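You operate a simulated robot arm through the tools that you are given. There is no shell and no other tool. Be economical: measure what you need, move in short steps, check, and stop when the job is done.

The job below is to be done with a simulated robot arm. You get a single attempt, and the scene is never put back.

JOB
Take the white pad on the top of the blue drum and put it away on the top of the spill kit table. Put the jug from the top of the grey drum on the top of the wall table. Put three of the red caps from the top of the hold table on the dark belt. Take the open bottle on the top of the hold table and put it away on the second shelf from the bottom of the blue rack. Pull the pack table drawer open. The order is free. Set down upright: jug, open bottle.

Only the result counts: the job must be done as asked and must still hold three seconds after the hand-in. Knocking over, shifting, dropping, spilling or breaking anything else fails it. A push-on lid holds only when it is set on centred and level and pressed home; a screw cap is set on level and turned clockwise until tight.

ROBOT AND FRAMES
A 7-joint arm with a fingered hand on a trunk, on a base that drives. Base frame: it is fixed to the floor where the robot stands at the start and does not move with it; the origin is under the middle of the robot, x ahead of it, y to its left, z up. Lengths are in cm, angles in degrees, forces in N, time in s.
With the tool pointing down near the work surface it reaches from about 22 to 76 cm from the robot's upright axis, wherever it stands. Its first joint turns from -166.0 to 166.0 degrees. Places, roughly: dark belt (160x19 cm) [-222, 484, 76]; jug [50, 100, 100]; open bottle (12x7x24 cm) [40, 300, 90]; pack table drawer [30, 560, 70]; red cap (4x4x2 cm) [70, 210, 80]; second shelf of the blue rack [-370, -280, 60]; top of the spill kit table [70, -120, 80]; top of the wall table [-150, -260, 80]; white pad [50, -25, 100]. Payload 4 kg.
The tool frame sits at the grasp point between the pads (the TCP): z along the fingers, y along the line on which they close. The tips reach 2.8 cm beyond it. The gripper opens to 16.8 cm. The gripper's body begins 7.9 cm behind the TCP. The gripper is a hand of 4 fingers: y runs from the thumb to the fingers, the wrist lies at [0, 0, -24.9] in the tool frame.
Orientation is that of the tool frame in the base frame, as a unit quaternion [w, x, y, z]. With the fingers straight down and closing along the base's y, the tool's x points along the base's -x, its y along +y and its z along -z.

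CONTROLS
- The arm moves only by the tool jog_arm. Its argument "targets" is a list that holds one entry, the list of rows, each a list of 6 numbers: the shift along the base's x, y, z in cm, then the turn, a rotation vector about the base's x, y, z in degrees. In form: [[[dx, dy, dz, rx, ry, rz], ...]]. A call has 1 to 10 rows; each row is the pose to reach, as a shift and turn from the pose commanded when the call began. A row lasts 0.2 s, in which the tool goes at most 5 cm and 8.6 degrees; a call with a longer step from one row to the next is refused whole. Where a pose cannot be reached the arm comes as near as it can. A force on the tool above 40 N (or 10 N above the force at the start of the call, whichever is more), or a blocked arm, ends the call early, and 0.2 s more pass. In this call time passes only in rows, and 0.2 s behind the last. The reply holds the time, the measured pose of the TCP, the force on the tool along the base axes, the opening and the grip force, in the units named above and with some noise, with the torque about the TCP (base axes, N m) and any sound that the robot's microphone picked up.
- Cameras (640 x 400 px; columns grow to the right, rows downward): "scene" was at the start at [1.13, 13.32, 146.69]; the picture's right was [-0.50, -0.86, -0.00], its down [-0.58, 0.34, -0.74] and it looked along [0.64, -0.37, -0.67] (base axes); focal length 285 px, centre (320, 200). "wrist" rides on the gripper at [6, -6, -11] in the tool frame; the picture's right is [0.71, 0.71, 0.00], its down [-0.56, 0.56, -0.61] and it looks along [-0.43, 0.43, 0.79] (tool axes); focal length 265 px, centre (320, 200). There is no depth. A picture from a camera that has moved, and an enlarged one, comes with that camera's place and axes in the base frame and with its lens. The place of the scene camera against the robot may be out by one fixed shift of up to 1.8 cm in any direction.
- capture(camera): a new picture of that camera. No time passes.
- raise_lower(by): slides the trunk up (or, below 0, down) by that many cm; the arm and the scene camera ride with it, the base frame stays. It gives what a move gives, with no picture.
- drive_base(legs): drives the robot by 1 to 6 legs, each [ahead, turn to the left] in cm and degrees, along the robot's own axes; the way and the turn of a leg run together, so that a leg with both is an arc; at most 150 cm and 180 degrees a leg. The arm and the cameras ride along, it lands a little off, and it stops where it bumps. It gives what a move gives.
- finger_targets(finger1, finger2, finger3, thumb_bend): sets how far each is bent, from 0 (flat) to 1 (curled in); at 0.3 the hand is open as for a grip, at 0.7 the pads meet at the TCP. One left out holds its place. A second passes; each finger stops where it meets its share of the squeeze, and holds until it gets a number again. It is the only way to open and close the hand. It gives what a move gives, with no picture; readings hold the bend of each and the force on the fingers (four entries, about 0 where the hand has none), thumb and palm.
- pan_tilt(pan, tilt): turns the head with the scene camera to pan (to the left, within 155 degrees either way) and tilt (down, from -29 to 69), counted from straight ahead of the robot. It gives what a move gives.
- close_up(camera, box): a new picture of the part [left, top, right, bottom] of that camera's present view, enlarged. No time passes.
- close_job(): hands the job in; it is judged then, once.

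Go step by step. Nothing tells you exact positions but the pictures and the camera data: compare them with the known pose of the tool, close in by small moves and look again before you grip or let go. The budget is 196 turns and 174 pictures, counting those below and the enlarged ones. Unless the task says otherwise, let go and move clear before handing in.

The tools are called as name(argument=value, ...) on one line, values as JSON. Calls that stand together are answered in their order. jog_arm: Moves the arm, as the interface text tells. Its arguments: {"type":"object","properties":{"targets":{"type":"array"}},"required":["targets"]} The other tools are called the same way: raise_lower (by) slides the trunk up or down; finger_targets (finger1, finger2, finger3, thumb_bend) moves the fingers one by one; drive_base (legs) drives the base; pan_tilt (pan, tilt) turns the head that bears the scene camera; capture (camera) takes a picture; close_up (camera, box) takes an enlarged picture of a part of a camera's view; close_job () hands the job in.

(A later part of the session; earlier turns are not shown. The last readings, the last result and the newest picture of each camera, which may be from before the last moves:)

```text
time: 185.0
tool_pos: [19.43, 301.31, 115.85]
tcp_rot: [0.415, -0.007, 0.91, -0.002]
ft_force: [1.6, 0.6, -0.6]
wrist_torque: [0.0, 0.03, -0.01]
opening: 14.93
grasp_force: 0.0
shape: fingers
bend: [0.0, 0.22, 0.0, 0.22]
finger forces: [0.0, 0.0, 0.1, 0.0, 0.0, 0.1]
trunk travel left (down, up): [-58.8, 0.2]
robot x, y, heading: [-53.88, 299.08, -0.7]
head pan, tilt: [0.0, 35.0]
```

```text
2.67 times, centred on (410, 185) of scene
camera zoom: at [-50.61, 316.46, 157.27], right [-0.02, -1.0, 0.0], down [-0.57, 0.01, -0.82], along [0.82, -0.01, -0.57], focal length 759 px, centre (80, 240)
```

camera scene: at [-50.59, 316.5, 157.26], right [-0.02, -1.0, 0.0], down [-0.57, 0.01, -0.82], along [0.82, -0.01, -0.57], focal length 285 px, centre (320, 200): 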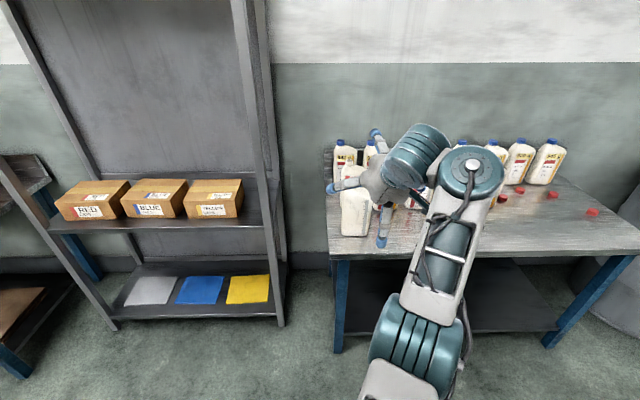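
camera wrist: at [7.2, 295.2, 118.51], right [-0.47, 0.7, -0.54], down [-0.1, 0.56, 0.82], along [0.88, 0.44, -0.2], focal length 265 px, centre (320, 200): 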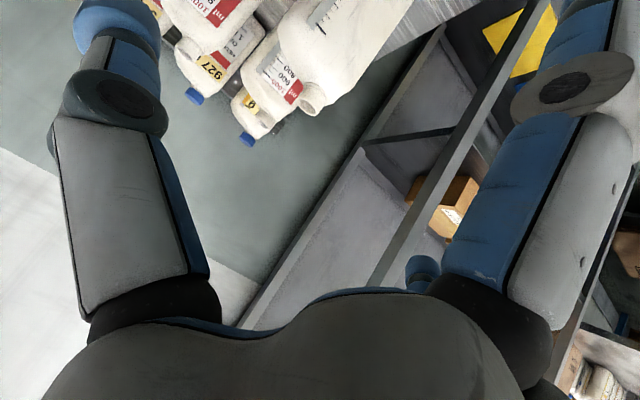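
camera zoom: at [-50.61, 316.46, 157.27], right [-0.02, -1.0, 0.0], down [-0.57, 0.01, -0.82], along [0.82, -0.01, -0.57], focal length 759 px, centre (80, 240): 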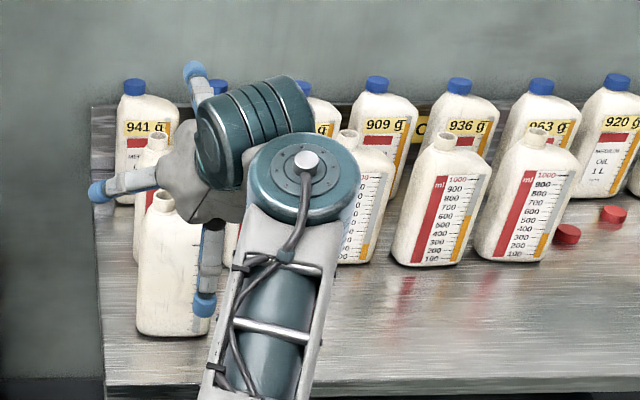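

The flat fingers splay 45°, so I'll grip the bottle's sides with thumb and finger2 at TCP ≈ [42.5, 299.8, 88.5], tilt 41°. Drive closer, then pull back in front of the bottle and lower.

jog_arm(targets=[[[-3, -0.5, -1, 0, 0, 0], [-6, -1, -3, 0, 0, 0], [-9, -1.3, -6, 0, 0, 0], [-10, -1.3, -10, 0, 0, 0], [-10, -1.3, -14, 0, 0, 0]]])

drive_base(legs=[[15, 0]])

capture(camera="wrist")

capture(camera="scene")

```text
time: 186.2
tool_pos: [10.64, 299.07, 103.87]
tcp_rot: [0.435, -0.011, 0.9, -0.011]
ft_force: [-7.0, 1.4, -17.1]
wrist_torque: [0.04, -1.67, -0.23]
opening: 14.94
grasp_force: 0.1
shape: fingers
bend: [0.0, 0.22, 0.0, 0.22]
finger forces: [0.0, 0.0, 0.0, 0.1, 0.1, 0.0]
out of reach, approached as far as the arm can: row 3, 4
trunk travel left (down, up): [-58.8, 0.2]
robot x, y, heading: [-53.35, 298.72, -1.0]
head pan, tilt: [0.0, 35.0]
```

```text
time: 187.6
tool_pos: [23.74, 299.79, 101.83]
tcp_rot: [0.414, -0.008, 0.91, -0.001]
ft_force: [-0.2, 0.1, 0.0]
wrist_torque: [0.0, 0.01, 0.03]
opening: 14.94
grasp_force: 0.1
shape: fingers
bend: [0.0, 0.22, 0.0, 0.22]
finger forces: [0.0, 0.0, 0.0, 0.0, 0.1, 0.0]
trunk travel left (down, up): [-58.8, 0.2]
robot x, y, heading: [-38.99, 298.6, -0.7]
head pan, tilt: [0.0, 35.0]
```

```text
109 pictures are left
camera wrist: at [11.6, 293.64, 104.46], right [-0.47, 0.7, -0.54], down [-0.1, 0.56, 0.82], along [0.87, 0.44, -0.2], focal length 265 px, centre (320, 200)
```

wrist: 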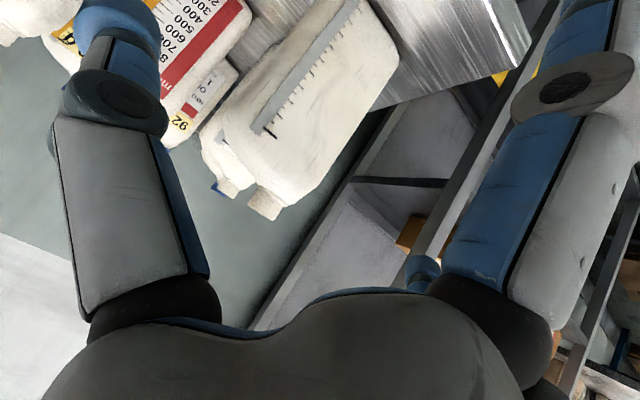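

```text
108 pictures are left
camera scene: at [-35.98, 316.22, 157.27], right [-0.01, -1.0, 0.0], down [-0.57, 0.01, -0.82], along [0.82, -0.01, -0.57], focal length 285 px, centre (320, 200)
```

scene: 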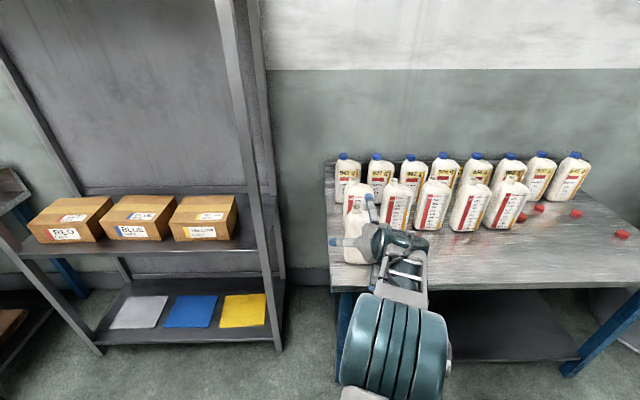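

From three wrist views the bottle's neck is at [36.5, 301.6, 103], so its body is centred near [36.5, 299.7] on a table at z≈79. I'll lower in front of it and approach to TCP [30, 299.5, 96] first.

jog_arm(targets=[[[0, -0.2, -3, 0, 0, 0], [0, -0.2, -5.8, 0, 0, 0], [3, -0.2, -5.8, 0, 0, 0], [6, -0.2, -5.8, 0, 0, 0]]])

capture(camera="wrist")

close_up(camera="scene", box=[310, 140, 470, 290])

```text
time: 188.6
tool_pos: [29.98, 299.54, 95.91]
tcp_rot: [0.413, -0.006, 0.911, -0.002]
ft_force: [0.1, 0.2, -1.0]
wrist_torque: [0.01, 0.0, 0.01]
opening: 14.93
grasp_force: 0.1
shape: fingers
bend: [0.0, 0.22, 0.0, 0.22]
finger forces: [0.0, 0.1, 0.0, 0.0, 0.0, 0.0]
trunk travel left (down, up): [-58.8, 0.2]
robot x, y, heading: [-39.18, 298.71, -0.8]
head pan, tilt: [0.0, 35.0]
```

```text
107 pictures are left
camera wrist: at [17.73, 293.3, 98.49], right [-0.47, 0.7, -0.54], down [-0.1, 0.56, 0.82], along [0.87, 0.44, -0.2], focal length 265 px, centre (320, 200)
```

wrist: 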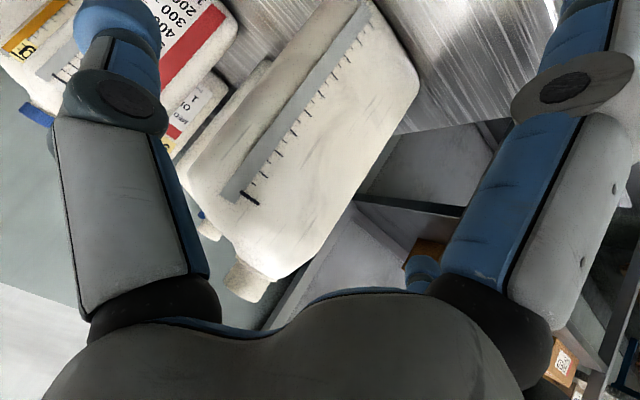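

```text
2.67 times, centred on (390, 215) of scene
camera zoom: at [-35.98, 316.21, 157.27], right [-0.02, -1.0, 0.0], down [-0.57, 0.01, -0.82], along [0.82, -0.01, -0.57], focal length 759 px, centre (133, 160)
```

zoom: 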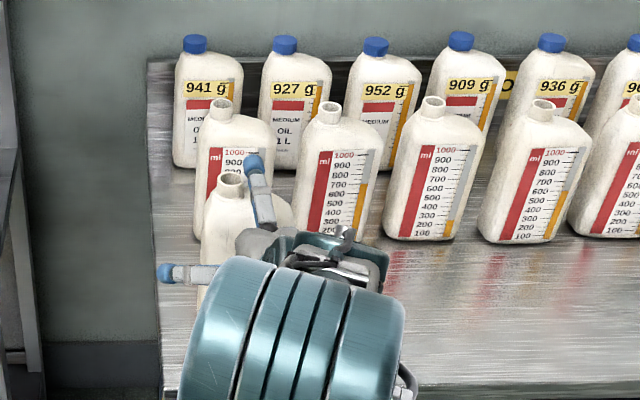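

Aligned well: bottle spans y≈293.7–305.3, centred on the hand. Advance 5.3 cm.

jog_arm(targets=[[[2, 0, 0, 0, 0, 0], [4, 0, 0, 0, 0, 0], [5.3, 0, 0, 0, 0, 0]]])

capture(camera="wrist")

close_up(camera="scene", box=[310, 140, 470, 290])

```text
time: 189.4
tool_pos: [34.93, 299.47, 95.93]
tcp_rot: [0.414, -0.008, 0.91, 0.0]
ft_force: [0.2, -0.9, -0.6]
wrist_torque: [-0.03, 0.0, 0.01]
opening: 14.95
grasp_force: 0.0
shape: fingers
bend: [0.0, 0.22, 0.0, 0.22]
finger forces: [0.0, 0.0, 0.0, 0.0, 0.1, 0.0]
trunk travel left (down, up): [-58.8, 0.2]
robot x, y, heading: [-39.38, 298.42, -0.9]
head pan, tilt: [0.0, 35.0]
```

```text
105 pictures are left
camera wrist: at [22.84, 293.37, 98.63], right [-0.47, 0.7, -0.54], down [-0.1, 0.56, 0.82], along [0.87, 0.44, -0.19], focal length 265 px, centre (320, 200)
```

wrist: 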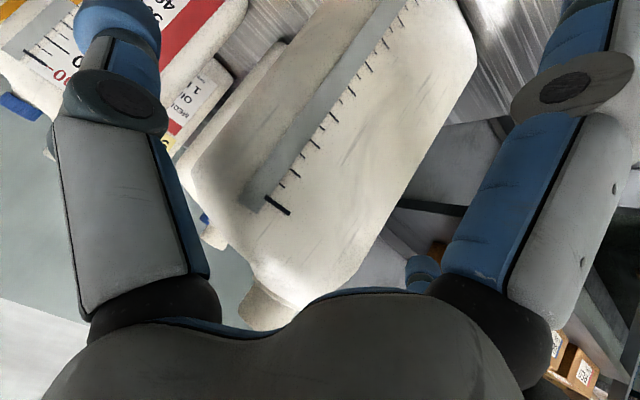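

```text
2.67 times, centred on (390, 215) of scene
camera zoom: at [-36.05, 316.21, 157.27], right [-0.01, -1.0, 0.0], down [-0.57, 0.01, -0.82], along [0.82, -0.01, -0.57], focal length 759 px, centre (133, 160)
```

zoom: 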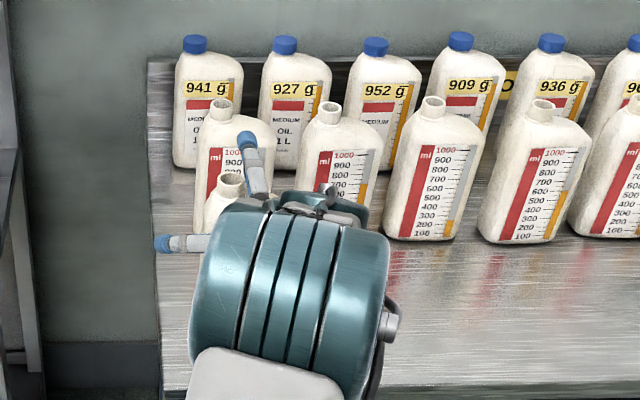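

No contact so far. Close thumb and finger2.

finger_targets(finger2=0.6, thumb_bend=0.6)

capture(camera="wrist")

```text
time: 190.4
tool_pos: [35.01, 299.43, 95.95]
tcp_rot: [0.414, -0.008, 0.91, -0.001]
ft_force: [0.7, 0.3, 0.2]
wrist_torque: [-0.01, 0.0, -0.01]
opening: 12.4
grasp_force: 14.1
shape: fingers
bend: [0.0, 0.41, 0.0, 0.51]
finger forces: [0.0, 14.2, 0.0, 0.0, 14.2, 0.1]
trunk travel left (down, up): [-58.8, 0.2]
robot x, y, heading: [-38.93, 298.23, -1.2]
head pan, tilt: [0.0, 35.0]
```

```text
103 pictures are left
camera wrist: at [22.8, 293.36, 98.63], right [-0.47, 0.7, -0.54], down [-0.1, 0.56, 0.82], along [0.87, 0.44, -0.19], focal length 265 px, centre (320, 200)
```

wrist: 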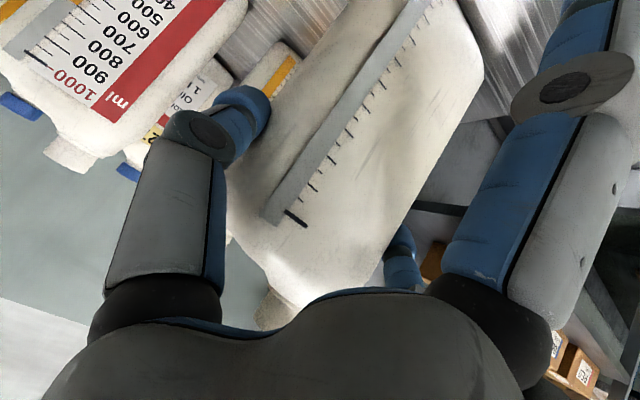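

Gripped at 14 N. Lift a little and check weight and attitude.

jog_arm(targets=[[[0, 0, 1, 0, 0, 0], [0, 0, 2.5, 0, 0, 0], [0, 0, 4, 0, 0, 0]]])

capture(camera="wrist")

close_up(camera="scene", box=[310, 140, 470, 290])

```text
time: 191.2
tool_pos: [34.97, 299.47, 99.98]
tcp_rot: [0.414, -0.006, 0.91, -0.002]
ft_force: [0.4, 0.0, 0.5]
wrist_torque: [-0.04, 0.0, -0.02]
opening: 12.4
grasp_force: 14.3
shape: fingers
bend: [0.0, 0.41, 0.0, 0.51]
finger forces: [0.0, 14.3, 0.1, 0.1, 14.1, 0.0]
trunk travel left (down, up): [-58.8, 0.2]
robot x, y, heading: [-39.2, 298.87, -0.9]
head pan, tilt: [0.0, 35.0]
```

```text
102 pictures are left
camera wrist: at [22.77, 293.41, 102.75], right [-0.47, 0.7, -0.54], down [-0.1, 0.56, 0.82], along [0.87, 0.44, -0.2], focal length 265 px, centre (320, 200)
```

wrist: 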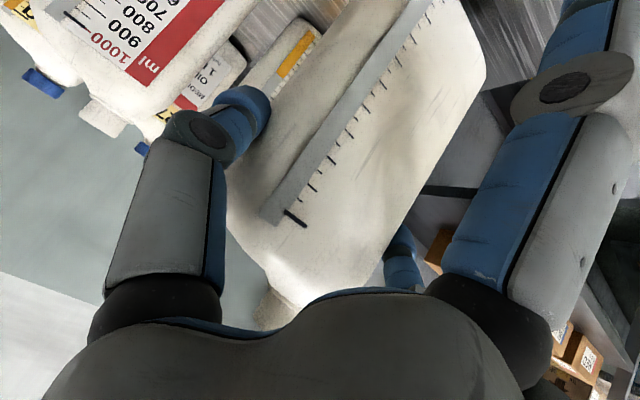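

```text
2.67 times, centred on (390, 215) of scene
camera zoom: at [-36.06, 316.22, 157.27], right [-0.01, -1.0, 0.0], down [-0.57, 0.01, -0.82], along [0.82, -0.01, -0.57], focal length 759 px, centre (133, 160)
```

zoom: 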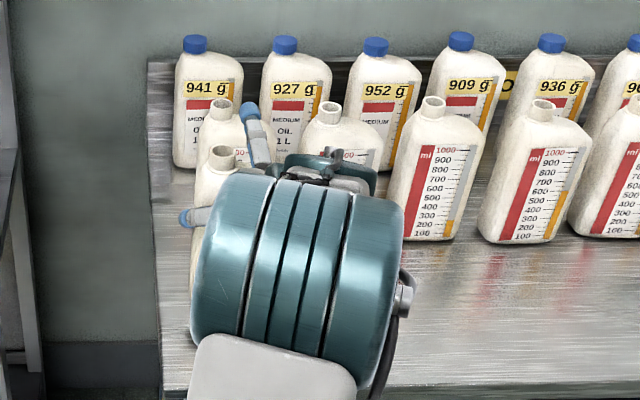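

The bottle is held, empty and upright. Lift more and drive back toward the rack.

jog_arm(targets=[[[-1, 0, 3, 0, 0, 0], [-3, 0, 6, 0, 0, 0], [-5, 0, 9, 0, 0, 0], [-8, 0, 11, 0, 0, 0]]])

drive_base(legs=[[-17, 0], [0, -89.1], [147, 0], [147, 0], [147, 0], [0, -90]])

pan_tilt(pan=25, tilt=20)

capture(camera="scene")

capture(camera="wrist")

```text
time: 192.2
tool_pos: [26.87, 299.76, 111.25]
tcp_rot: [0.414, -0.008, 0.91, -0.001]
ft_force: [-0.4, 0.4, -1.5]
wrist_torque: [-0.01, 0.0, -0.03]
opening: 12.43
grasp_force: 13.8
shape: fingers
bend: [0.0, 0.41, 0.0, 0.51]
finger forces: [0.0, 14.3, 0.0, 0.0, 14.1, 0.0]
trunk travel left (down, up): [-58.8, 0.2]
robot x, y, heading: [-38.91, 298.59, -0.6]
head pan, tilt: [0.0, 35.0]
```

```text
time: 222.0
tool_pos: [-133.93, -140.78, 111.16]
tcp_rot: [-0.003, 0.91, 0.003, -0.414]
ft_force: [0.1, 0.9, -0.3]
wrist_torque: [0.02, 0.0, 0.01]
opening: 12.39
grasp_force: 14.2
shape: fingers
bend: [0.0, 0.41, 0.0, 0.52]
finger forces: [0.1, 14.0, 0.0, 0.0, 13.9, 0.1]
trunk travel left (down, up): [-58.8, 0.2]
robot x, y, heading: [-68.02, -140.66, 178.4]
head pan, tilt: [0.0, 35.0]
```

```text
time: 222.9
tool_pos: [-133.83, -140.8, 111.16]
tcp_rot: [-0.004, 0.91, 0.002, -0.414]
ft_force: [0.4, -0.9, -0.4]
wrist_torque: [-0.01, 0.0, 0.01]
opening: 12.38
grasp_force: 14.4
shape: fingers
bend: [0.0, 0.41, 0.0, 0.52]
finger forces: [0.1, 14.0, 0.1, 0.0, 13.8, 0.1]
trunk travel left (down, up): [-58.8, 0.2]
robot x, y, heading: [-67.87, -140.26, 178.9]
head pan, tilt: [25.0, 20.0]
```

```text
100 pictures are left
camera scene: at [-70.85, -159.49, 159.65], right [-0.4, 0.92, 0.0], down [0.31, 0.14, -0.94], along [-0.86, -0.38, -0.34], focal length 285 px, centre (320, 200)
```

scene: 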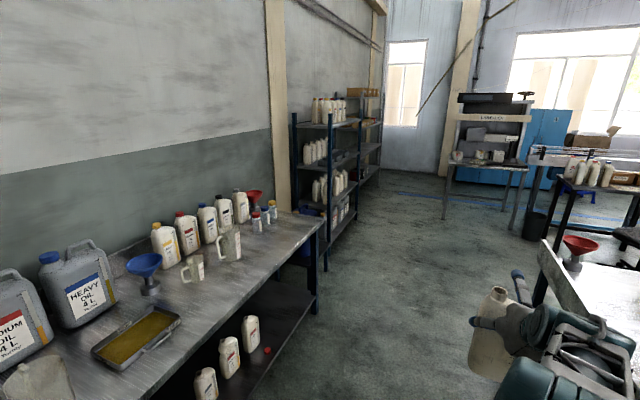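

```text
99 pictures are left
camera wrist: at [-121.61, -134.7, 113.84], right [0.47, -0.7, -0.54], down [0.1, -0.56, 0.82], along [-0.88, -0.44, -0.2], focal length 265 px, centre (320, 200)
```

wrist: 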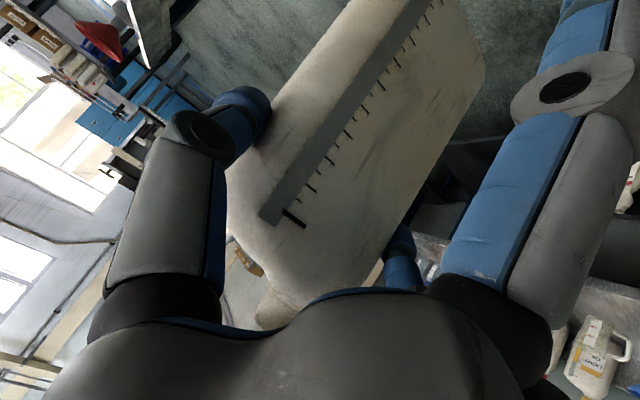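

The rack faces +y with its near front post around [-294, -252]. Drive west to x≈-345 and turn to face it.

drive_base(legs=[[138, 0], [138, 0], [0, 90]])

pan_tilt(pan=0, tilt=25)

capture(camera="scene")

```text
time: 240.0
tool_pos: [-339.56, -204.75, 111.24]
tcp_rot: [0.295, 0.633, 0.654, -0.291]
ft_force: [-0.4, 0.0, -0.8]
wrist_torque: [-0.01, 0.02, 0.01]
opening: 12.42
grasp_force: 14.0
shape: fingers
bend: [0.0, 0.41, 0.0, 0.52]
finger forces: [0.0, 13.8, 0.0, 0.0, 13.8, 0.1]
trunk travel left (down, up): [-58.8, 0.2]
robot x, y, heading: [-341.5, -139.06, -89.9]
head pan, tilt: [25.0, 20.0]
```

```text
time: 240.9
tool_pos: [-339.63, -204.73, 111.24]
tcp_rot: [0.294, 0.633, 0.654, -0.291]
ft_force: [-0.2, 0.1, -1.0]
wrist_torque: [-0.01, -0.02, -0.01]
opening: 12.41
grasp_force: 14.3
shape: fingers
bend: [0.0, 0.41, 0.0, 0.52]
finger forces: [0.0, 13.9, 0.0, 0.0, 13.7, 0.1]
trunk travel left (down, up): [-58.8, 0.2]
robot x, y, heading: [-341.16, -138.84, -89.6]
head pan, tilt: [0.0, 25.0]
```

```text
98 pictures are left
camera scene: at [-325.31, -140.74, 158.85], right [-1.0, 0.0, 0.0], down [0.0, 0.42, -0.91], along [0.0, -0.91, -0.42], focal length 285 px, centre (320, 200)
```

scene: 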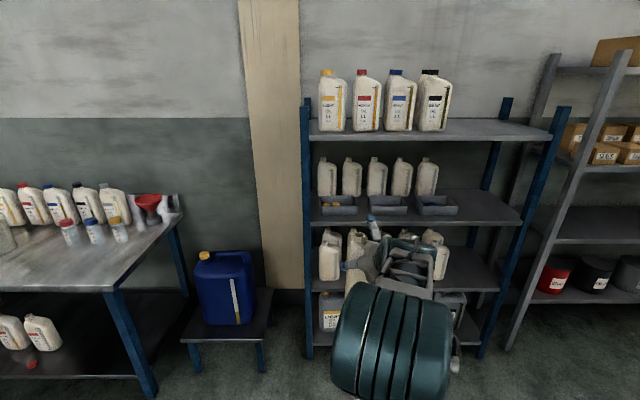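

The target shelf (second from bottom) is at z≈61, next shelf above at ≈99. I'll zoom to see free room on it.

close_up(camera="scene", box=[290, 190, 560, 370])

capture(camera="wrist")

```text
2.22 times, centred on (425, 280) of scene
camera zoom: at [-325.31, -140.74, 158.85], right [-1.0, 0.0, 0.0], down [0.0, 0.42, -0.91], along [0.0, -0.91, -0.42], focal length 633 px, centre (87, 22)
```

zoom: 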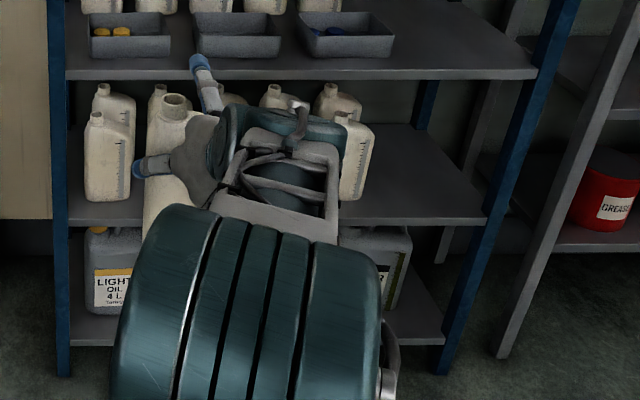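

```text
96 pictures are left
camera wrist: at [-345.95, -192.6, 113.84], right [0.69, 0.49, -0.54], down [0.56, 0.11, 0.82], along [0.46, -0.87, -0.2], focal length 265 px, centre (320, 200)
```

wrist: 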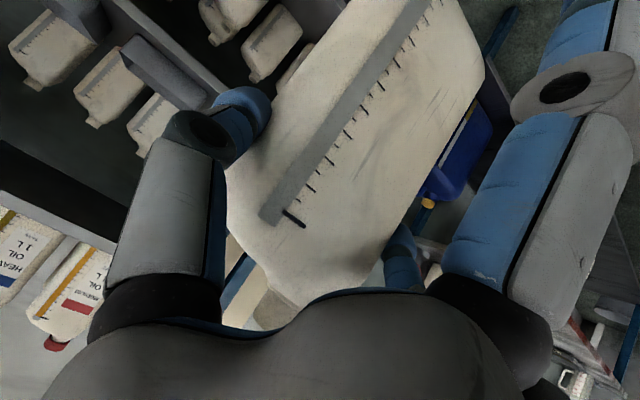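

I'll swing the arm to the robot's right to see the shelf's middle.

jog_arm(targets=[[[-5, 0, 0, 0, 0, 0], [-10, 0, 0, 0, 0, 0], [-15, 1, 0, 0, 0, 0], [-20, 2, 0, 0, 0, 0], [-25, 4, 0, 0, 0, 0], [-29, 6, 0, 0, 0, 0]]])

close_up(camera="scene", box=[290, 190, 560, 370])

```text
refused: row 3 steps farther than a row can; nothing moved
```

```text
2.22 times, centred on (425, 280) of scene
camera zoom: at [-325.31, -140.74, 158.85], right [-1.0, 0.0, 0.0], down [0.0, 0.42, -0.91], along [0.0, -0.91, -0.42], focal length 633 px, centre (87, 22)
```

zoom: 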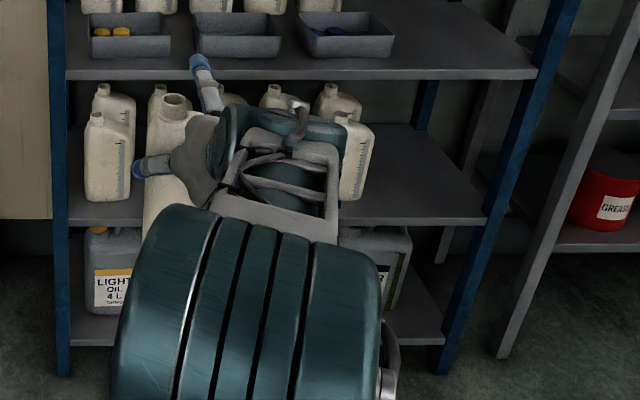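

jog_arm(targets=[[[-4.5, 0, 0, 0, 0, 0], [-9, 0, 0, 0, 0, 0], [-13.5, 0.5, 0, 0, 0, 0], [-18, 1.5, 0, 0, 0, 0], [-22.5, 3, 0, 0, 0, 0], [-27, 5, 0, 0, 0, 0]]])

close_up(camera="scene", box=[290, 190, 560, 370])

```text
time: 242.3
tool_pos: [-366.55, -199.78, 111.08]
tcp_rot: [0.294, 0.633, 0.654, -0.291]
ft_force: [-0.6, -0.1, -0.1]
wrist_torque: [0.0, 0.0, 0.01]
opening: 12.37
grasp_force: 13.7
shape: fingers
bend: [0.0, 0.41, 0.0, 0.52]
finger forces: [0.1, 14.0, 0.0, 0.0, 13.7, 0.0]
trunk travel left (down, up): [-58.8, 0.2]
robot x, y, heading: [-341.79, -138.76, -89.7]
head pan, tilt: [0.0, 25.0]
```

```text
2.22 times, centred on (425, 280) of scene
camera zoom: at [-325.48, -140.71, 158.86], right [-1.0, 0.0, 0.0], down [0.0, 0.42, -0.91], along [0.0, -0.91, -0.42], focal length 633 px, centre (87, 22)
```

zoom: 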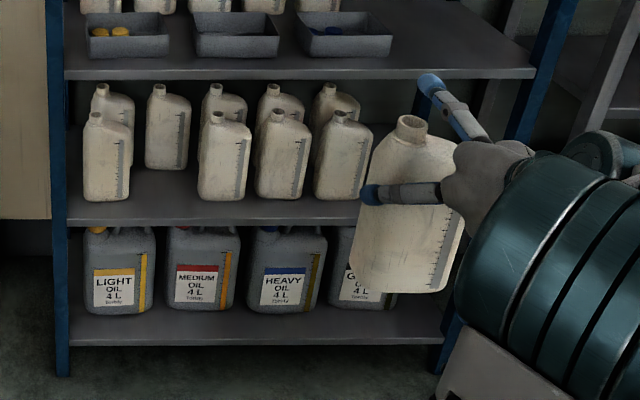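

The right end of the target shelf is free (x≈-392…-413). I'll shift the robot diagonally so the bottle is in front of x≈-400.5, then lower the trunk.

drive_base(legs=[[0, -45], [45, 0], [0, 44.7]])

raise_lower(by=-29)

capture(camera="scene")

capture(camera="wrist")

```text
time: 249.1
tool_pos: [-396.96, -232.27, 111.11]
tcp_rot: [0.296, 0.629, 0.658, -0.289]
ft_force: [-0.2, 0.4, -1.1]
wrist_torque: [0.01, 0.01, 0.02]
opening: 12.37
grasp_force: 13.7
shape: fingers
bend: [0.0, 0.41, 0.0, 0.52]
finger forces: [0.1, 13.7, 0.0, 0.0, 13.5, 0.0]
trunk travel left (down, up): [-58.8, 0.2]
robot x, y, heading: [-372.46, -170.71, -89.4]
head pan, tilt: [0.0, 25.0]
```

```text
time: 252.0
tool_pos: [-396.99, -232.28, 82.12]
tcp_rot: [0.296, 0.629, 0.658, -0.289]
ft_force: [0.4, 0.1, -1.0]
wrist_torque: [0.01, 0.01, -0.01]
opening: 12.41
grasp_force: 13.3
shape: fingers
bend: [0.0, 0.41, 0.0, 0.52]
finger forces: [0.0, 13.7, 0.0, 0.1, 13.5, 0.0]
trunk travel left (down, up): [-29.8, 29.2]
robot x, y, heading: [-372.74, -170.99, -89.3]
head pan, tilt: [0.0, 25.0]
```

```text
93 pictures are left
camera scene: at [-356.52, -172.72, 129.85], right [-1.0, -0.01, 0.0], down [0.0, 0.42, -0.91], along [0.01, -0.91, -0.42], focal length 285 px, centre (320, 200)
```

scene: 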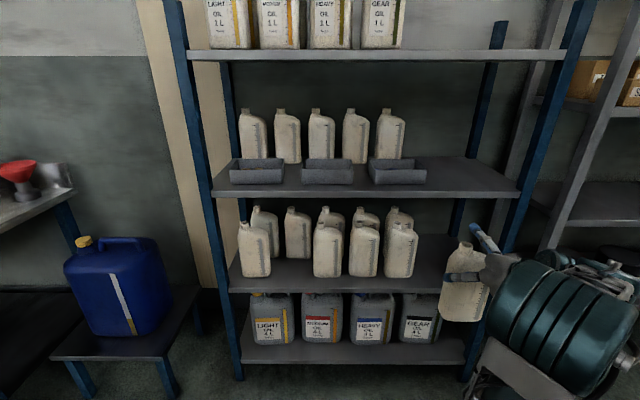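

```text
92 pictures are left
camera wrist: at [-403.57, -220.2, 84.82], right [0.68, 0.49, -0.54], down [0.56, 0.12, 0.82], along [0.47, -0.86, -0.2], focal length 265 px, centre (320, 200)
```

wrist: 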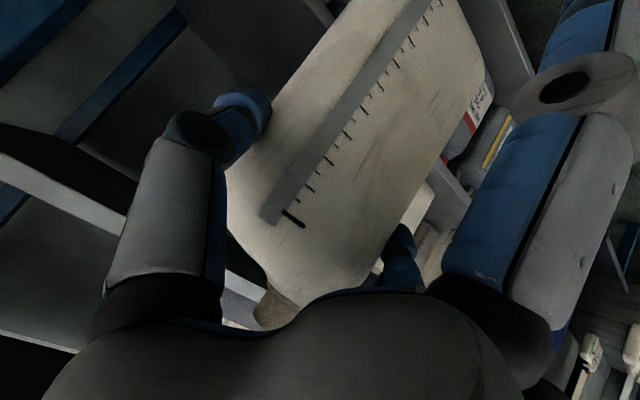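

Shelf front edge is y≈-249, z≈61.5; the gap is x -392…-413. I'll shift to x≈-401 and drive forward 18 cm with the bottle 3.5 cm above the shelf.

jog_arm(targets=[[[-2, 0, 0, 0, 0, 0], [-4, 0, 0, 0, 0, 0]]])

drive_base(legs=[[12, 0]])

close_up(camera="scene", box=[340, 160, 560, 340])

capture(camera="wrist")

```text
time: 252.6
tool_pos: [-401.07, -232.36, 82.12]
tcp_rot: [0.296, 0.63, 0.658, -0.289]
ft_force: [1.0, 0.0, 0.6]
wrist_torque: [0.0, 0.03, -0.02]
opening: 12.38
grasp_force: 13.5
shape: fingers
bend: [0.0, 0.41, 0.0, 0.52]
finger forces: [0.0, 13.7, 0.0, 0.1, 13.4, 0.0]
trunk travel left (down, up): [-29.8, 29.2]
robot x, y, heading: [-372.78, -170.67, -89.4]
head pan, tilt: [0.0, 25.0]
```

```text
time: 253.8
tool_pos: [-400.86, -244.39, 82.13]
tcp_rot: [0.296, 0.629, 0.657, -0.29]
ft_force: [-0.1, 0.0, -0.6]
wrist_torque: [0.02, 0.02, 0.02]
opening: 12.36
grasp_force: 14.0
shape: fingers
bend: [0.0, 0.41, 0.0, 0.52]
finger forces: [0.1, 13.7, 0.1, 0.0, 13.5, 0.1]
trunk travel left (down, up): [-29.8, 29.2]
robot x, y, heading: [-372.74, -183.25, -89.0]
head pan, tilt: [0.0, 25.0]
```

```text
2.22 times, centred on (450, 250) of scene
camera zoom: at [-356.37, -184.73, 129.85], right [-1.0, -0.01, 0.0], down [-0.01, 0.42, -0.91], along [0.01, -0.91, -0.42], focal length 633 px, centre (31, 89)
```

zoom: 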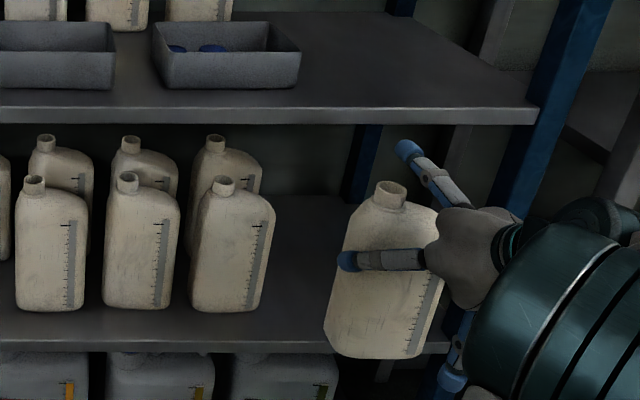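

```text
90 pictures are left
camera wrist: at [-407.39, -232.38, 84.83], right [0.68, 0.49, -0.54], down [0.56, 0.12, 0.82], along [0.47, -0.86, -0.2], focal length 265 px, centre (320, 200)
```

wrist: 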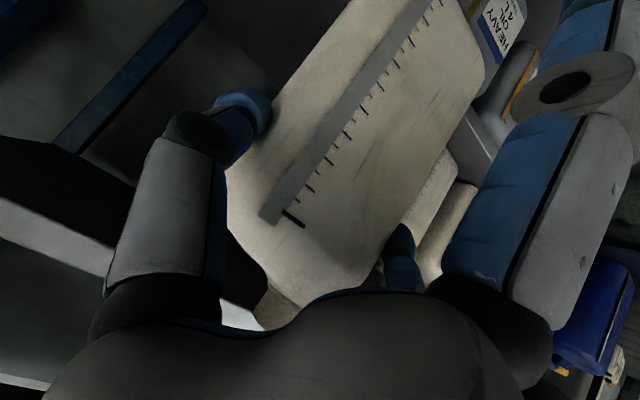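

Path clear; advance forward over the shelf.

jog_arm(targets=[[[0, -2, 0, 0, 0, 0], [0, -4, 0, 0, 0, 0], [0, -6, 0, 0, 0, 0], [0, -8, 0, 0, 0, 0], [0, -9.3, 0, 0, 0, 0]]])

close_up(camera="scene", box=[340, 160, 560, 340])

capture(camera="wrist")

```text
time: 254.6
tool_pos: [-400.81, -249.11, 81.69]
tcp_rot: [0.293, 0.631, 0.66, -0.283]
ft_force: [-0.1, -0.5, -0.6]
wrist_torque: [0.02, 0.01, -0.03]
opening: 12.36
grasp_force: 13.9
shape: fingers
bend: [0.0, 0.41, 0.0, 0.52]
finger forces: [0.0, 13.6, 0.0, 0.0, 13.5, 0.0]
trunk travel left (down, up): [-29.8, 29.2]
robot x, y, heading: [-372.5, -183.02, -89.4]
head pan, tilt: [0.0, 25.0]
stopped in row 3: the force on the tool passed its limit at 56 N (the readings are from after the stop); the commanded pose is now the measured one
```

```text
2.22 times, centred on (450, 250) of scene
camera zoom: at [-356.39, -184.86, 129.85], right [-1.0, -0.01, 0.0], down [0.0, 0.42, -0.91], along [0.01, -0.91, -0.42], focal length 633 px, centre (31, 89)
```

zoom: 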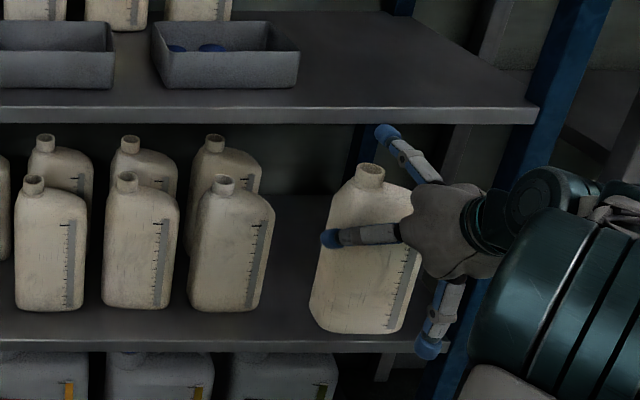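

```text
88 pictures are left
camera wrist: at [-407.45, -237.12, 84.53], right [0.68, 0.5, -0.53], down [0.56, 0.11, 0.82], along [0.47, -0.86, -0.2], focal length 265 px, centre (320, 200)
```

wrist: 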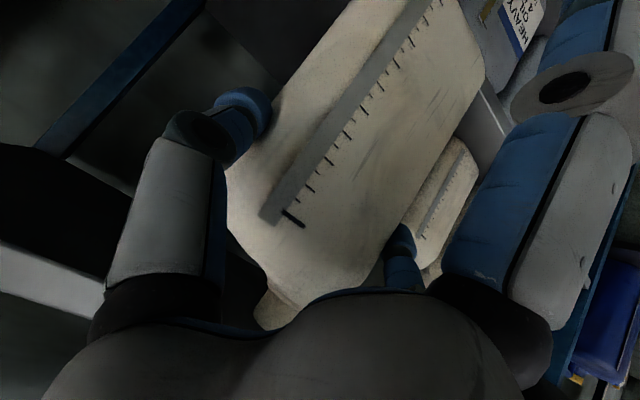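

A force spike stopped the move though nothing presses now. I'll inspect closely around the hand.

close_up(camera="scene", box=[430, 190, 540, 300])

pan_tilt(pan=-25, tilt=35)

capture(camera="scene")

```text
3.64 times, centred on (485, 245) of scene
camera zoom: at [-356.39, -184.86, 129.85], right [-1.0, -0.01, 0.0], down [0.0, 0.42, -0.91], along [0.01, -0.91, -0.42], focal length 1035 px, centre (-280, 36)
```

zoom: 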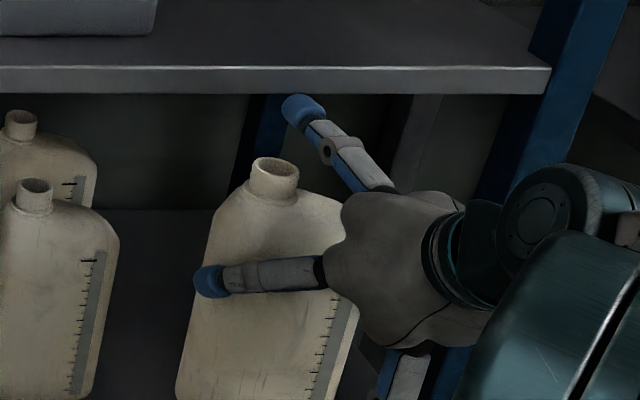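

```text
time: 255.4
tool_pos: [-400.87, -249.02, 81.82]
tcp_rot: [0.295, 0.63, 0.66, -0.283]
ft_force: [0.1, 0.8, -0.6]
wrist_torque: [0.03, 0.03, 0.01]
opening: 12.37
grasp_force: 13.3
shape: fingers
bend: [0.0, 0.41, 0.0, 0.52]
finger forces: [0.0, 13.7, 0.0, 0.0, 13.4, 0.1]
trunk travel left (down, up): [-29.8, 29.2]
robot x, y, heading: [-372.69, -183.23, -89.2]
head pan, tilt: [-25.0, 35.0]
```

```text
86 pictures are left
camera scene: at [-360.1, -183.57, 128.28], right [-0.91, 0.41, 0.0], down [0.24, 0.52, -0.82], along [-0.34, -0.75, -0.57], focal length 285 px, centre (320, 200)
```

scene: 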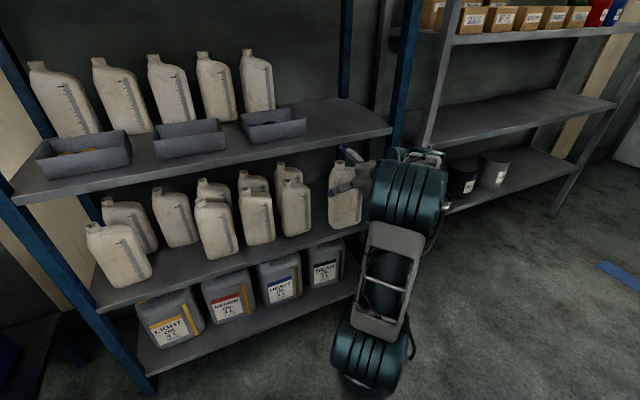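

The upper finger's tip apparently touched the upper shelf's front edge. I'll lower until the bottle touches the shelf to learn its height, then proceed just above it.

jog_arm(targets=[[[0, 0, -1, 0, 0, 0], [0, 0, -1.8, 0, 0, 0], [0, 0, -2.2, 0, 0, 0], [0, 0, -2.6, 0, 0, 0]]])

close_up(camera="scene", box=[280, 100, 460, 260])

```text
time: 256.4
tool_pos: [-400.77, -248.95, 79.14]
tcp_rot: [0.294, 0.63, 0.66, -0.284]
ft_force: [0.6, -0.2, -0.2]
wrist_torque: [0.02, 0.0, 0.02]
opening: 12.37
grasp_force: 13.5
shape: fingers
bend: [0.0, 0.41, 0.0, 0.52]
finger forces: [0.0, 13.7, 0.0, 0.0, 13.6, 0.0]
trunk travel left (down, up): [-29.8, 29.2]
robot x, y, heading: [-372.54, -182.86, -89.3]
head pan, tilt: [-25.0, 35.0]
```

```text
2.50 times, centred on (370, 180) of scene
camera zoom: at [-360.11, -183.56, 128.27], right [-0.91, 0.41, 0.0], down [0.24, 0.52, -0.82], along [-0.34, -0.75, -0.57], focal length 712 px, centre (195, 250)
```

zoom: 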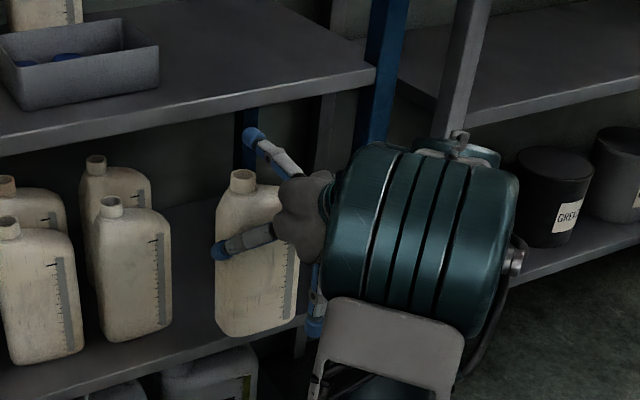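

Still no contact; the upper tip is now well under the shelf above. Move forward at this height.

jog_arm(targets=[[[0, -1, 0, 0, 0, 0], [0, -2, 0, 0, 0, 0], [0, -3, 0, 0, 0, 0], [0, -4, 0, 0, 0, 0], [0, -5, 0, 0, 0, 0]]])

close_up(camera="scene", box=[280, 100, 460, 260])

capture(camera="wrist")

```text
time: 257.6
tool_pos: [-400.96, -254.11, 79.29]
tcp_rot: [0.294, 0.63, 0.661, -0.283]
ft_force: [0.0, -0.1, -0.4]
wrist_torque: [-0.01, -0.02, 0.0]
opening: 12.39
grasp_force: 13.0
shape: fingers
bend: [0.0, 0.41, 0.0, 0.52]
finger forces: [0.0, 13.8, 0.0, 0.0, 13.5, 0.0]
trunk travel left (down, up): [-29.8, 29.2]
robot x, y, heading: [-372.96, -183.01, -89.5]
head pan, tilt: [-25.0, 35.0]
```

```text
2.50 times, centred on (370, 180) of scene
camera zoom: at [-360.11, -183.56, 128.27], right [-0.91, 0.41, 0.0], down [0.24, 0.52, -0.82], along [-0.34, -0.75, -0.57], focal length 712 px, centre (195, 250)
```

zoom: 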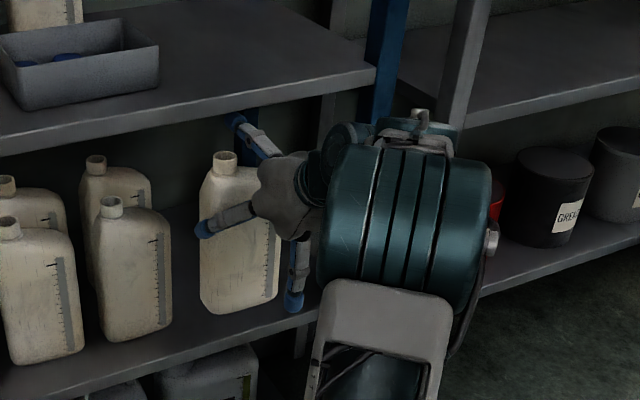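

```text
83 pictures are left
camera wrist: at [-407.48, -242.12, 82.14], right [0.68, 0.5, -0.53], down [0.56, 0.11, 0.82], along [0.47, -0.86, -0.2], focal length 265 px, centre (320, 200)
```

wrist: 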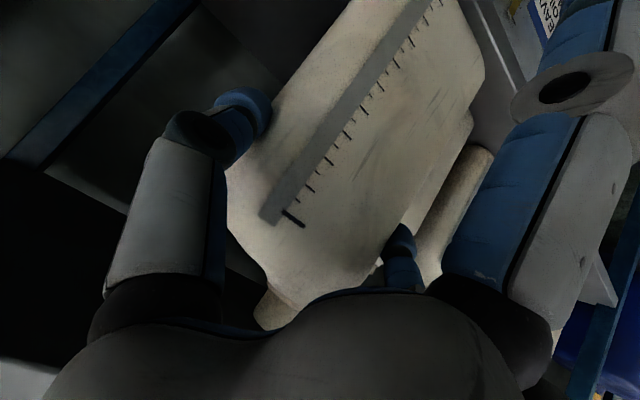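

The bottle is over the shelf, clear of its neighbour. Lower to contact.

jog_arm(targets=[[[0, 0, -0.4, 0, 0, 0], [0, 0, -0.8, 0, 0, 0], [0, 0, -1.2, 0, 0, 0], [0, 0, -1.6, 0, 0, 0], [0, 0, -2, 0, 0, 0]]])

```text
time: 258.9
tool_pos: [-401.01, -254.05, 77.27]
tcp_rot: [0.294, 0.63, 0.66, -0.284]
ft_force: [0.8, 0.6, -1.4]
wrist_torque: [0.03, -0.01, -0.03]
opening: 12.36
grasp_force: 13.9
shape: fingers
bend: [0.0, 0.41, 0.0, 0.52]
finger forces: [0.0, 13.7, 0.1, 0.0, 13.5, 0.0]
trunk travel left (down, up): [-29.8, 29.2]
robot x, y, heading: [-372.35, -182.73, -89.2]
head pan, tilt: [-25.0, 35.0]
```

jog_arm(targets=[[[0, 0, -0.4, 0, 0, 0], [0, 0, -0.8, 0, 0, 0], [0, 0, -1.2, 0, 0, 0], [0, 0, -1.6, 0, 0, 0], [0, 0, -2, 0, 0, 0]]])

close_up(camera="scene", box=[280, 100, 460, 260])

```text
time: 260.1
tool_pos: [-400.92, -253.9, 75.26]
tcp_rot: [0.294, 0.63, 0.661, -0.284]
ft_force: [0.2, 0.1, -0.9]
wrist_torque: [0.03, 0.03, 0.0]
opening: 12.37
grasp_force: 13.8
shape: fingers
bend: [0.0, 0.41, 0.0, 0.52]
finger forces: [0.0, 13.6, 0.0, 0.0, 13.5, 0.0]
trunk travel left (down, up): [-29.8, 29.2]
robot x, y, heading: [-372.65, -182.72, -89.3]
head pan, tilt: [-25.0, 35.0]
```

```text
2.50 times, centred on (370, 180) of scene
camera zoom: at [-360.11, -183.56, 128.27], right [-0.91, 0.41, 0.0], down [0.24, 0.52, -0.82], along [-0.34, -0.75, -0.57], focal length 712 px, centre (195, 250)
```

zoom: 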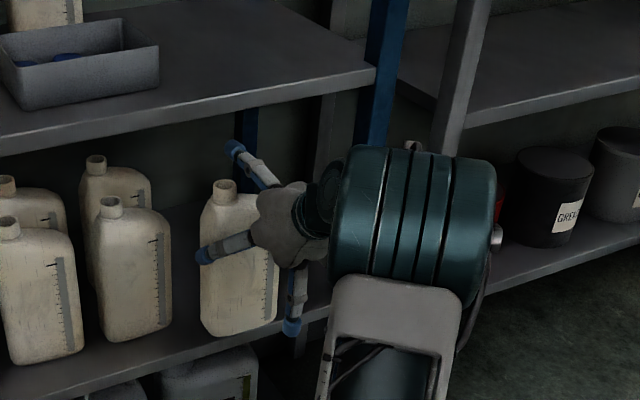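

No contact yet, so the shelf is lower and deeper than thought (z≈57, edge y≈-254.5), with free room x≈-395…-418. I'll rise slightly, shift to x≈-406.5, then go in 5 cm more.

jog_arm(targets=[[[0, 0, 1.2, 0, 0, 0], [-2, 0, 1.2, 0, 0, 0], [-4, 0, 1.2, 0, 0, 0], [-5.7, 0, 1.2, 0, 0, 0], [-5.7, -1.5, 1.2, 0, 0, 0], [-5.7, -3, 1.2, 0, 0, 0], [-5.7, -4.5, 1.2, 0, 0, 0], [-5.7, -5.5, 1.2, 0, 0, 0]]])

close_up(camera="scene", box=[280, 100, 460, 260])

capture(camera="wrist")

```text
time: 261.9
tool_pos: [-406.48, -259.39, 76.37]
tcp_rot: [0.294, 0.631, 0.66, -0.284]
ft_force: [-0.1, 0.2, -0.3]
wrist_torque: [0.01, 0.01, -0.01]
opening: 12.38
grasp_force: 13.4
shape: fingers
bend: [0.0, 0.41, 0.0, 0.52]
finger forces: [0.0, 13.7, 0.0, 0.0, 13.4, 0.0]
trunk travel left (down, up): [-29.8, 29.2]
robot x, y, heading: [-372.88, -182.94, -89.2]
head pan, tilt: [-25.0, 35.0]
```

```text
2.50 times, centred on (370, 180) of scene
camera zoom: at [-360.11, -183.56, 128.27], right [-0.91, 0.41, 0.0], down [0.24, 0.52, -0.82], along [-0.34, -0.75, -0.57], focal length 712 px, centre (195, 250)
```

zoom: 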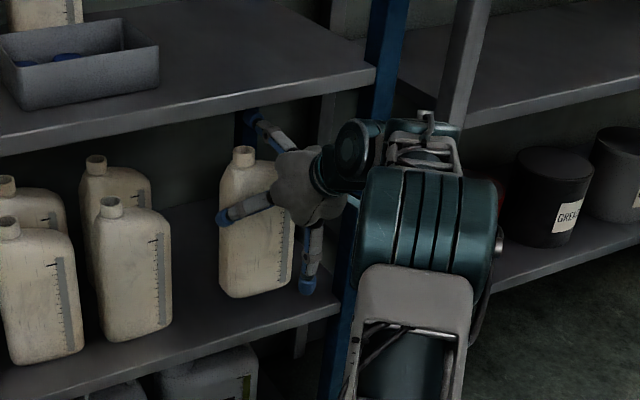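

```text
80 pictures are left
camera wrist: at [-413.15, -247.53, 79.26], right [0.68, 0.5, -0.53], down [0.56, 0.11, 0.82], along [0.47, -0.86, -0.2], focal length 265 px, centre (320, 200)
```

wrist: 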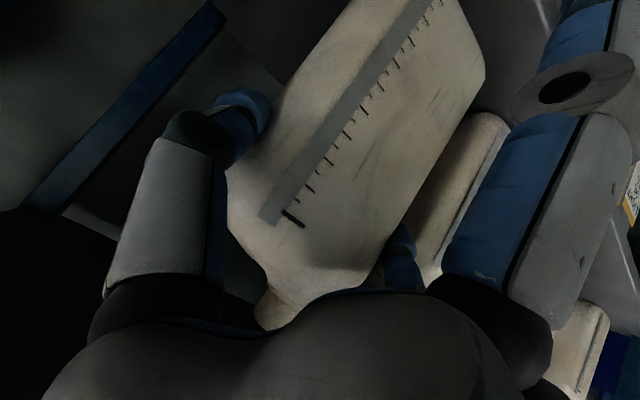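

Now it is clearly inside the shelf. Lower to contact.

jog_arm(targets=[[[0, 0, -0.5, 0, 0, 0], [0, 0, -1, 0, 0, 0], [0, 0, -1.4, 0, 0, 0], [0, 0, -1.8, 0, 0, 0], [0, 0, -2.2, 0, 0, 0], [0, 0, -2.6, 0, 0, 0], [0, 0, -3, 0, 0, 0]]])

close_up(camera="scene", box=[280, 100, 460, 260])

```text
time: 263.4
tool_pos: [-406.45, -259.37, 73.51]
tcp_rot: [0.294, 0.63, 0.66, -0.283]
ft_force: [0.6, -0.8, -0.6]
wrist_torque: [0.02, 0.02, -0.04]
opening: 12.38
grasp_force: 13.9
shape: fingers
bend: [0.0, 0.41, 0.0, 0.52]
finger forces: [0.0, 13.7, 0.1, 0.1, 13.4, 0.0]
trunk travel left (down, up): [-29.8, 29.2]
robot x, y, heading: [-372.83, -183.32, -89.1]
head pan, tilt: [-25.0, 35.0]
```

```text
2.50 times, centred on (370, 180) of scene
camera zoom: at [-360.11, -183.56, 128.27], right [-0.91, 0.41, 0.0], down [0.24, 0.52, -0.82], along [-0.34, -0.75, -0.57], focal length 712 px, centre (195, 250)
```

zoom: 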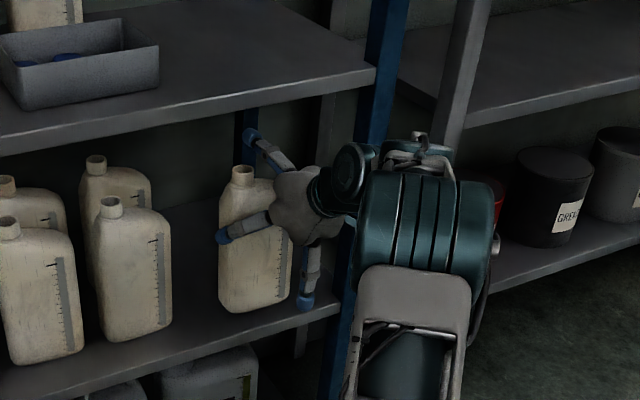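

jog_arm(targets=[[[0, 0, -0.4, 0, 0, 0], [0, 0, -0.8, 0, 0, 0], [0, 0, -1.2, 0, 0, 0], [0, 0, -1.6, 0, 0, 0], [0, 0, -2, 0, 0, 0]]])

close_up(camera="scene", box=[280, 100, 460, 260])

```text
time: 264.6
tool_pos: [-406.5, -259.44, 71.49]
tcp_rot: [0.293, 0.631, 0.66, -0.284]
ft_force: [0.3, -0.1, -1.1]
wrist_torque: [0.03, 0.01, -0.04]
opening: 12.37
grasp_force: 13.8
shape: fingers
bend: [0.0, 0.41, 0.0, 0.52]
finger forces: [0.0, 13.7, 0.0, 0.1, 13.5, 0.0]
trunk travel left (down, up): [-29.8, 29.2]
robot x, y, heading: [-372.21, -182.49, -89.5]
head pan, tilt: [-25.0, 35.0]
```

```text
2.50 times, centred on (370, 180) of scene
camera zoom: at [-360.11, -183.56, 128.27], right [-0.91, 0.41, 0.0], down [0.24, 0.52, -0.82], along [-0.34, -0.75, -0.57], focal length 712 px, centre (195, 250)
```

zoom: 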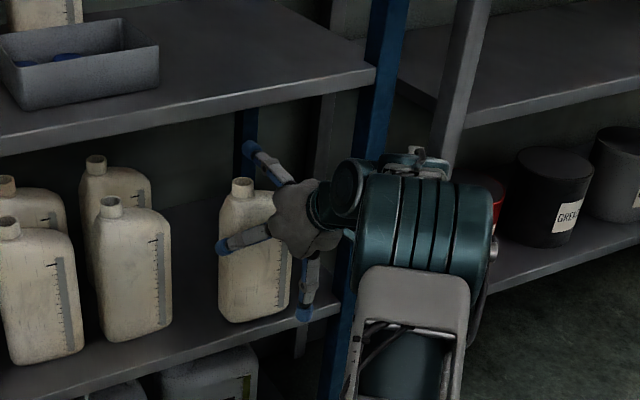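

The neighbour's size comparison shows the shelf at z≈53 with front edge y≈-259.5. I'll go in another 4.5 cm, then lower.

jog_arm(targets=[[[0, 0, 0.6, 0, 0, 0], [0, -1.5, 0.6, 0, 0, 0], [0, -3, 0.6, 0, 0, 0], [0, -4.5, 0.6, 0, 0, 0], [0, -5.2, 0.6, 0, 0, 0], [0, -5.2, 0, 0, 0, 0], [0, -5.2, -0.5, 0, 0, 0], [0, -5.2, -1, 0, 0, 0]]])

close_up(camera="scene", box=[280, 100, 460, 260])

```text
time: 266.4
tool_pos: [-406.63, -264.69, 70.97]
tcp_rot: [0.294, 0.629, 0.659, -0.288]
ft_force: [0.6, 3.0, 15.0]
wrist_torque: [-0.23, -0.19, 0.06]
opening: 12.31
grasp_force: 13.6
shape: fingers
bend: [0.0, 0.4, 0.0, 0.52]
finger forces: [0.1, 14.1, 0.0, 0.0, 13.5, 0.0]
trunk travel left (down, up): [-29.8, 29.2]
robot x, y, heading: [-372.49, -183.09, -89.2]
head pan, tilt: [-25.0, 35.0]
```

```text
2.50 times, centred on (370, 180) of scene
camera zoom: at [-360.04, -183.36, 128.3], right [-0.91, 0.41, 0.0], down [0.24, 0.52, -0.82], along [-0.34, -0.75, -0.57], focal length 712 px, centre (195, 250)
```

zoom: 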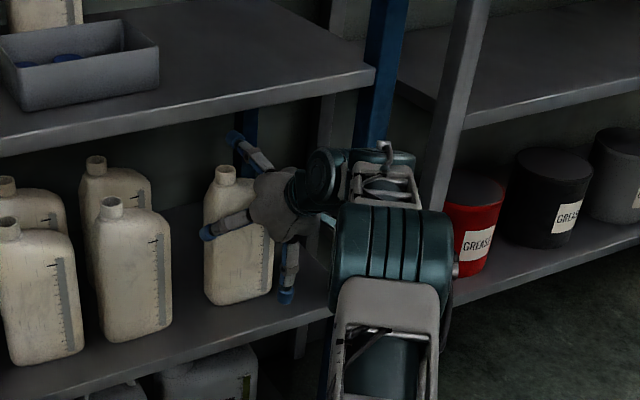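

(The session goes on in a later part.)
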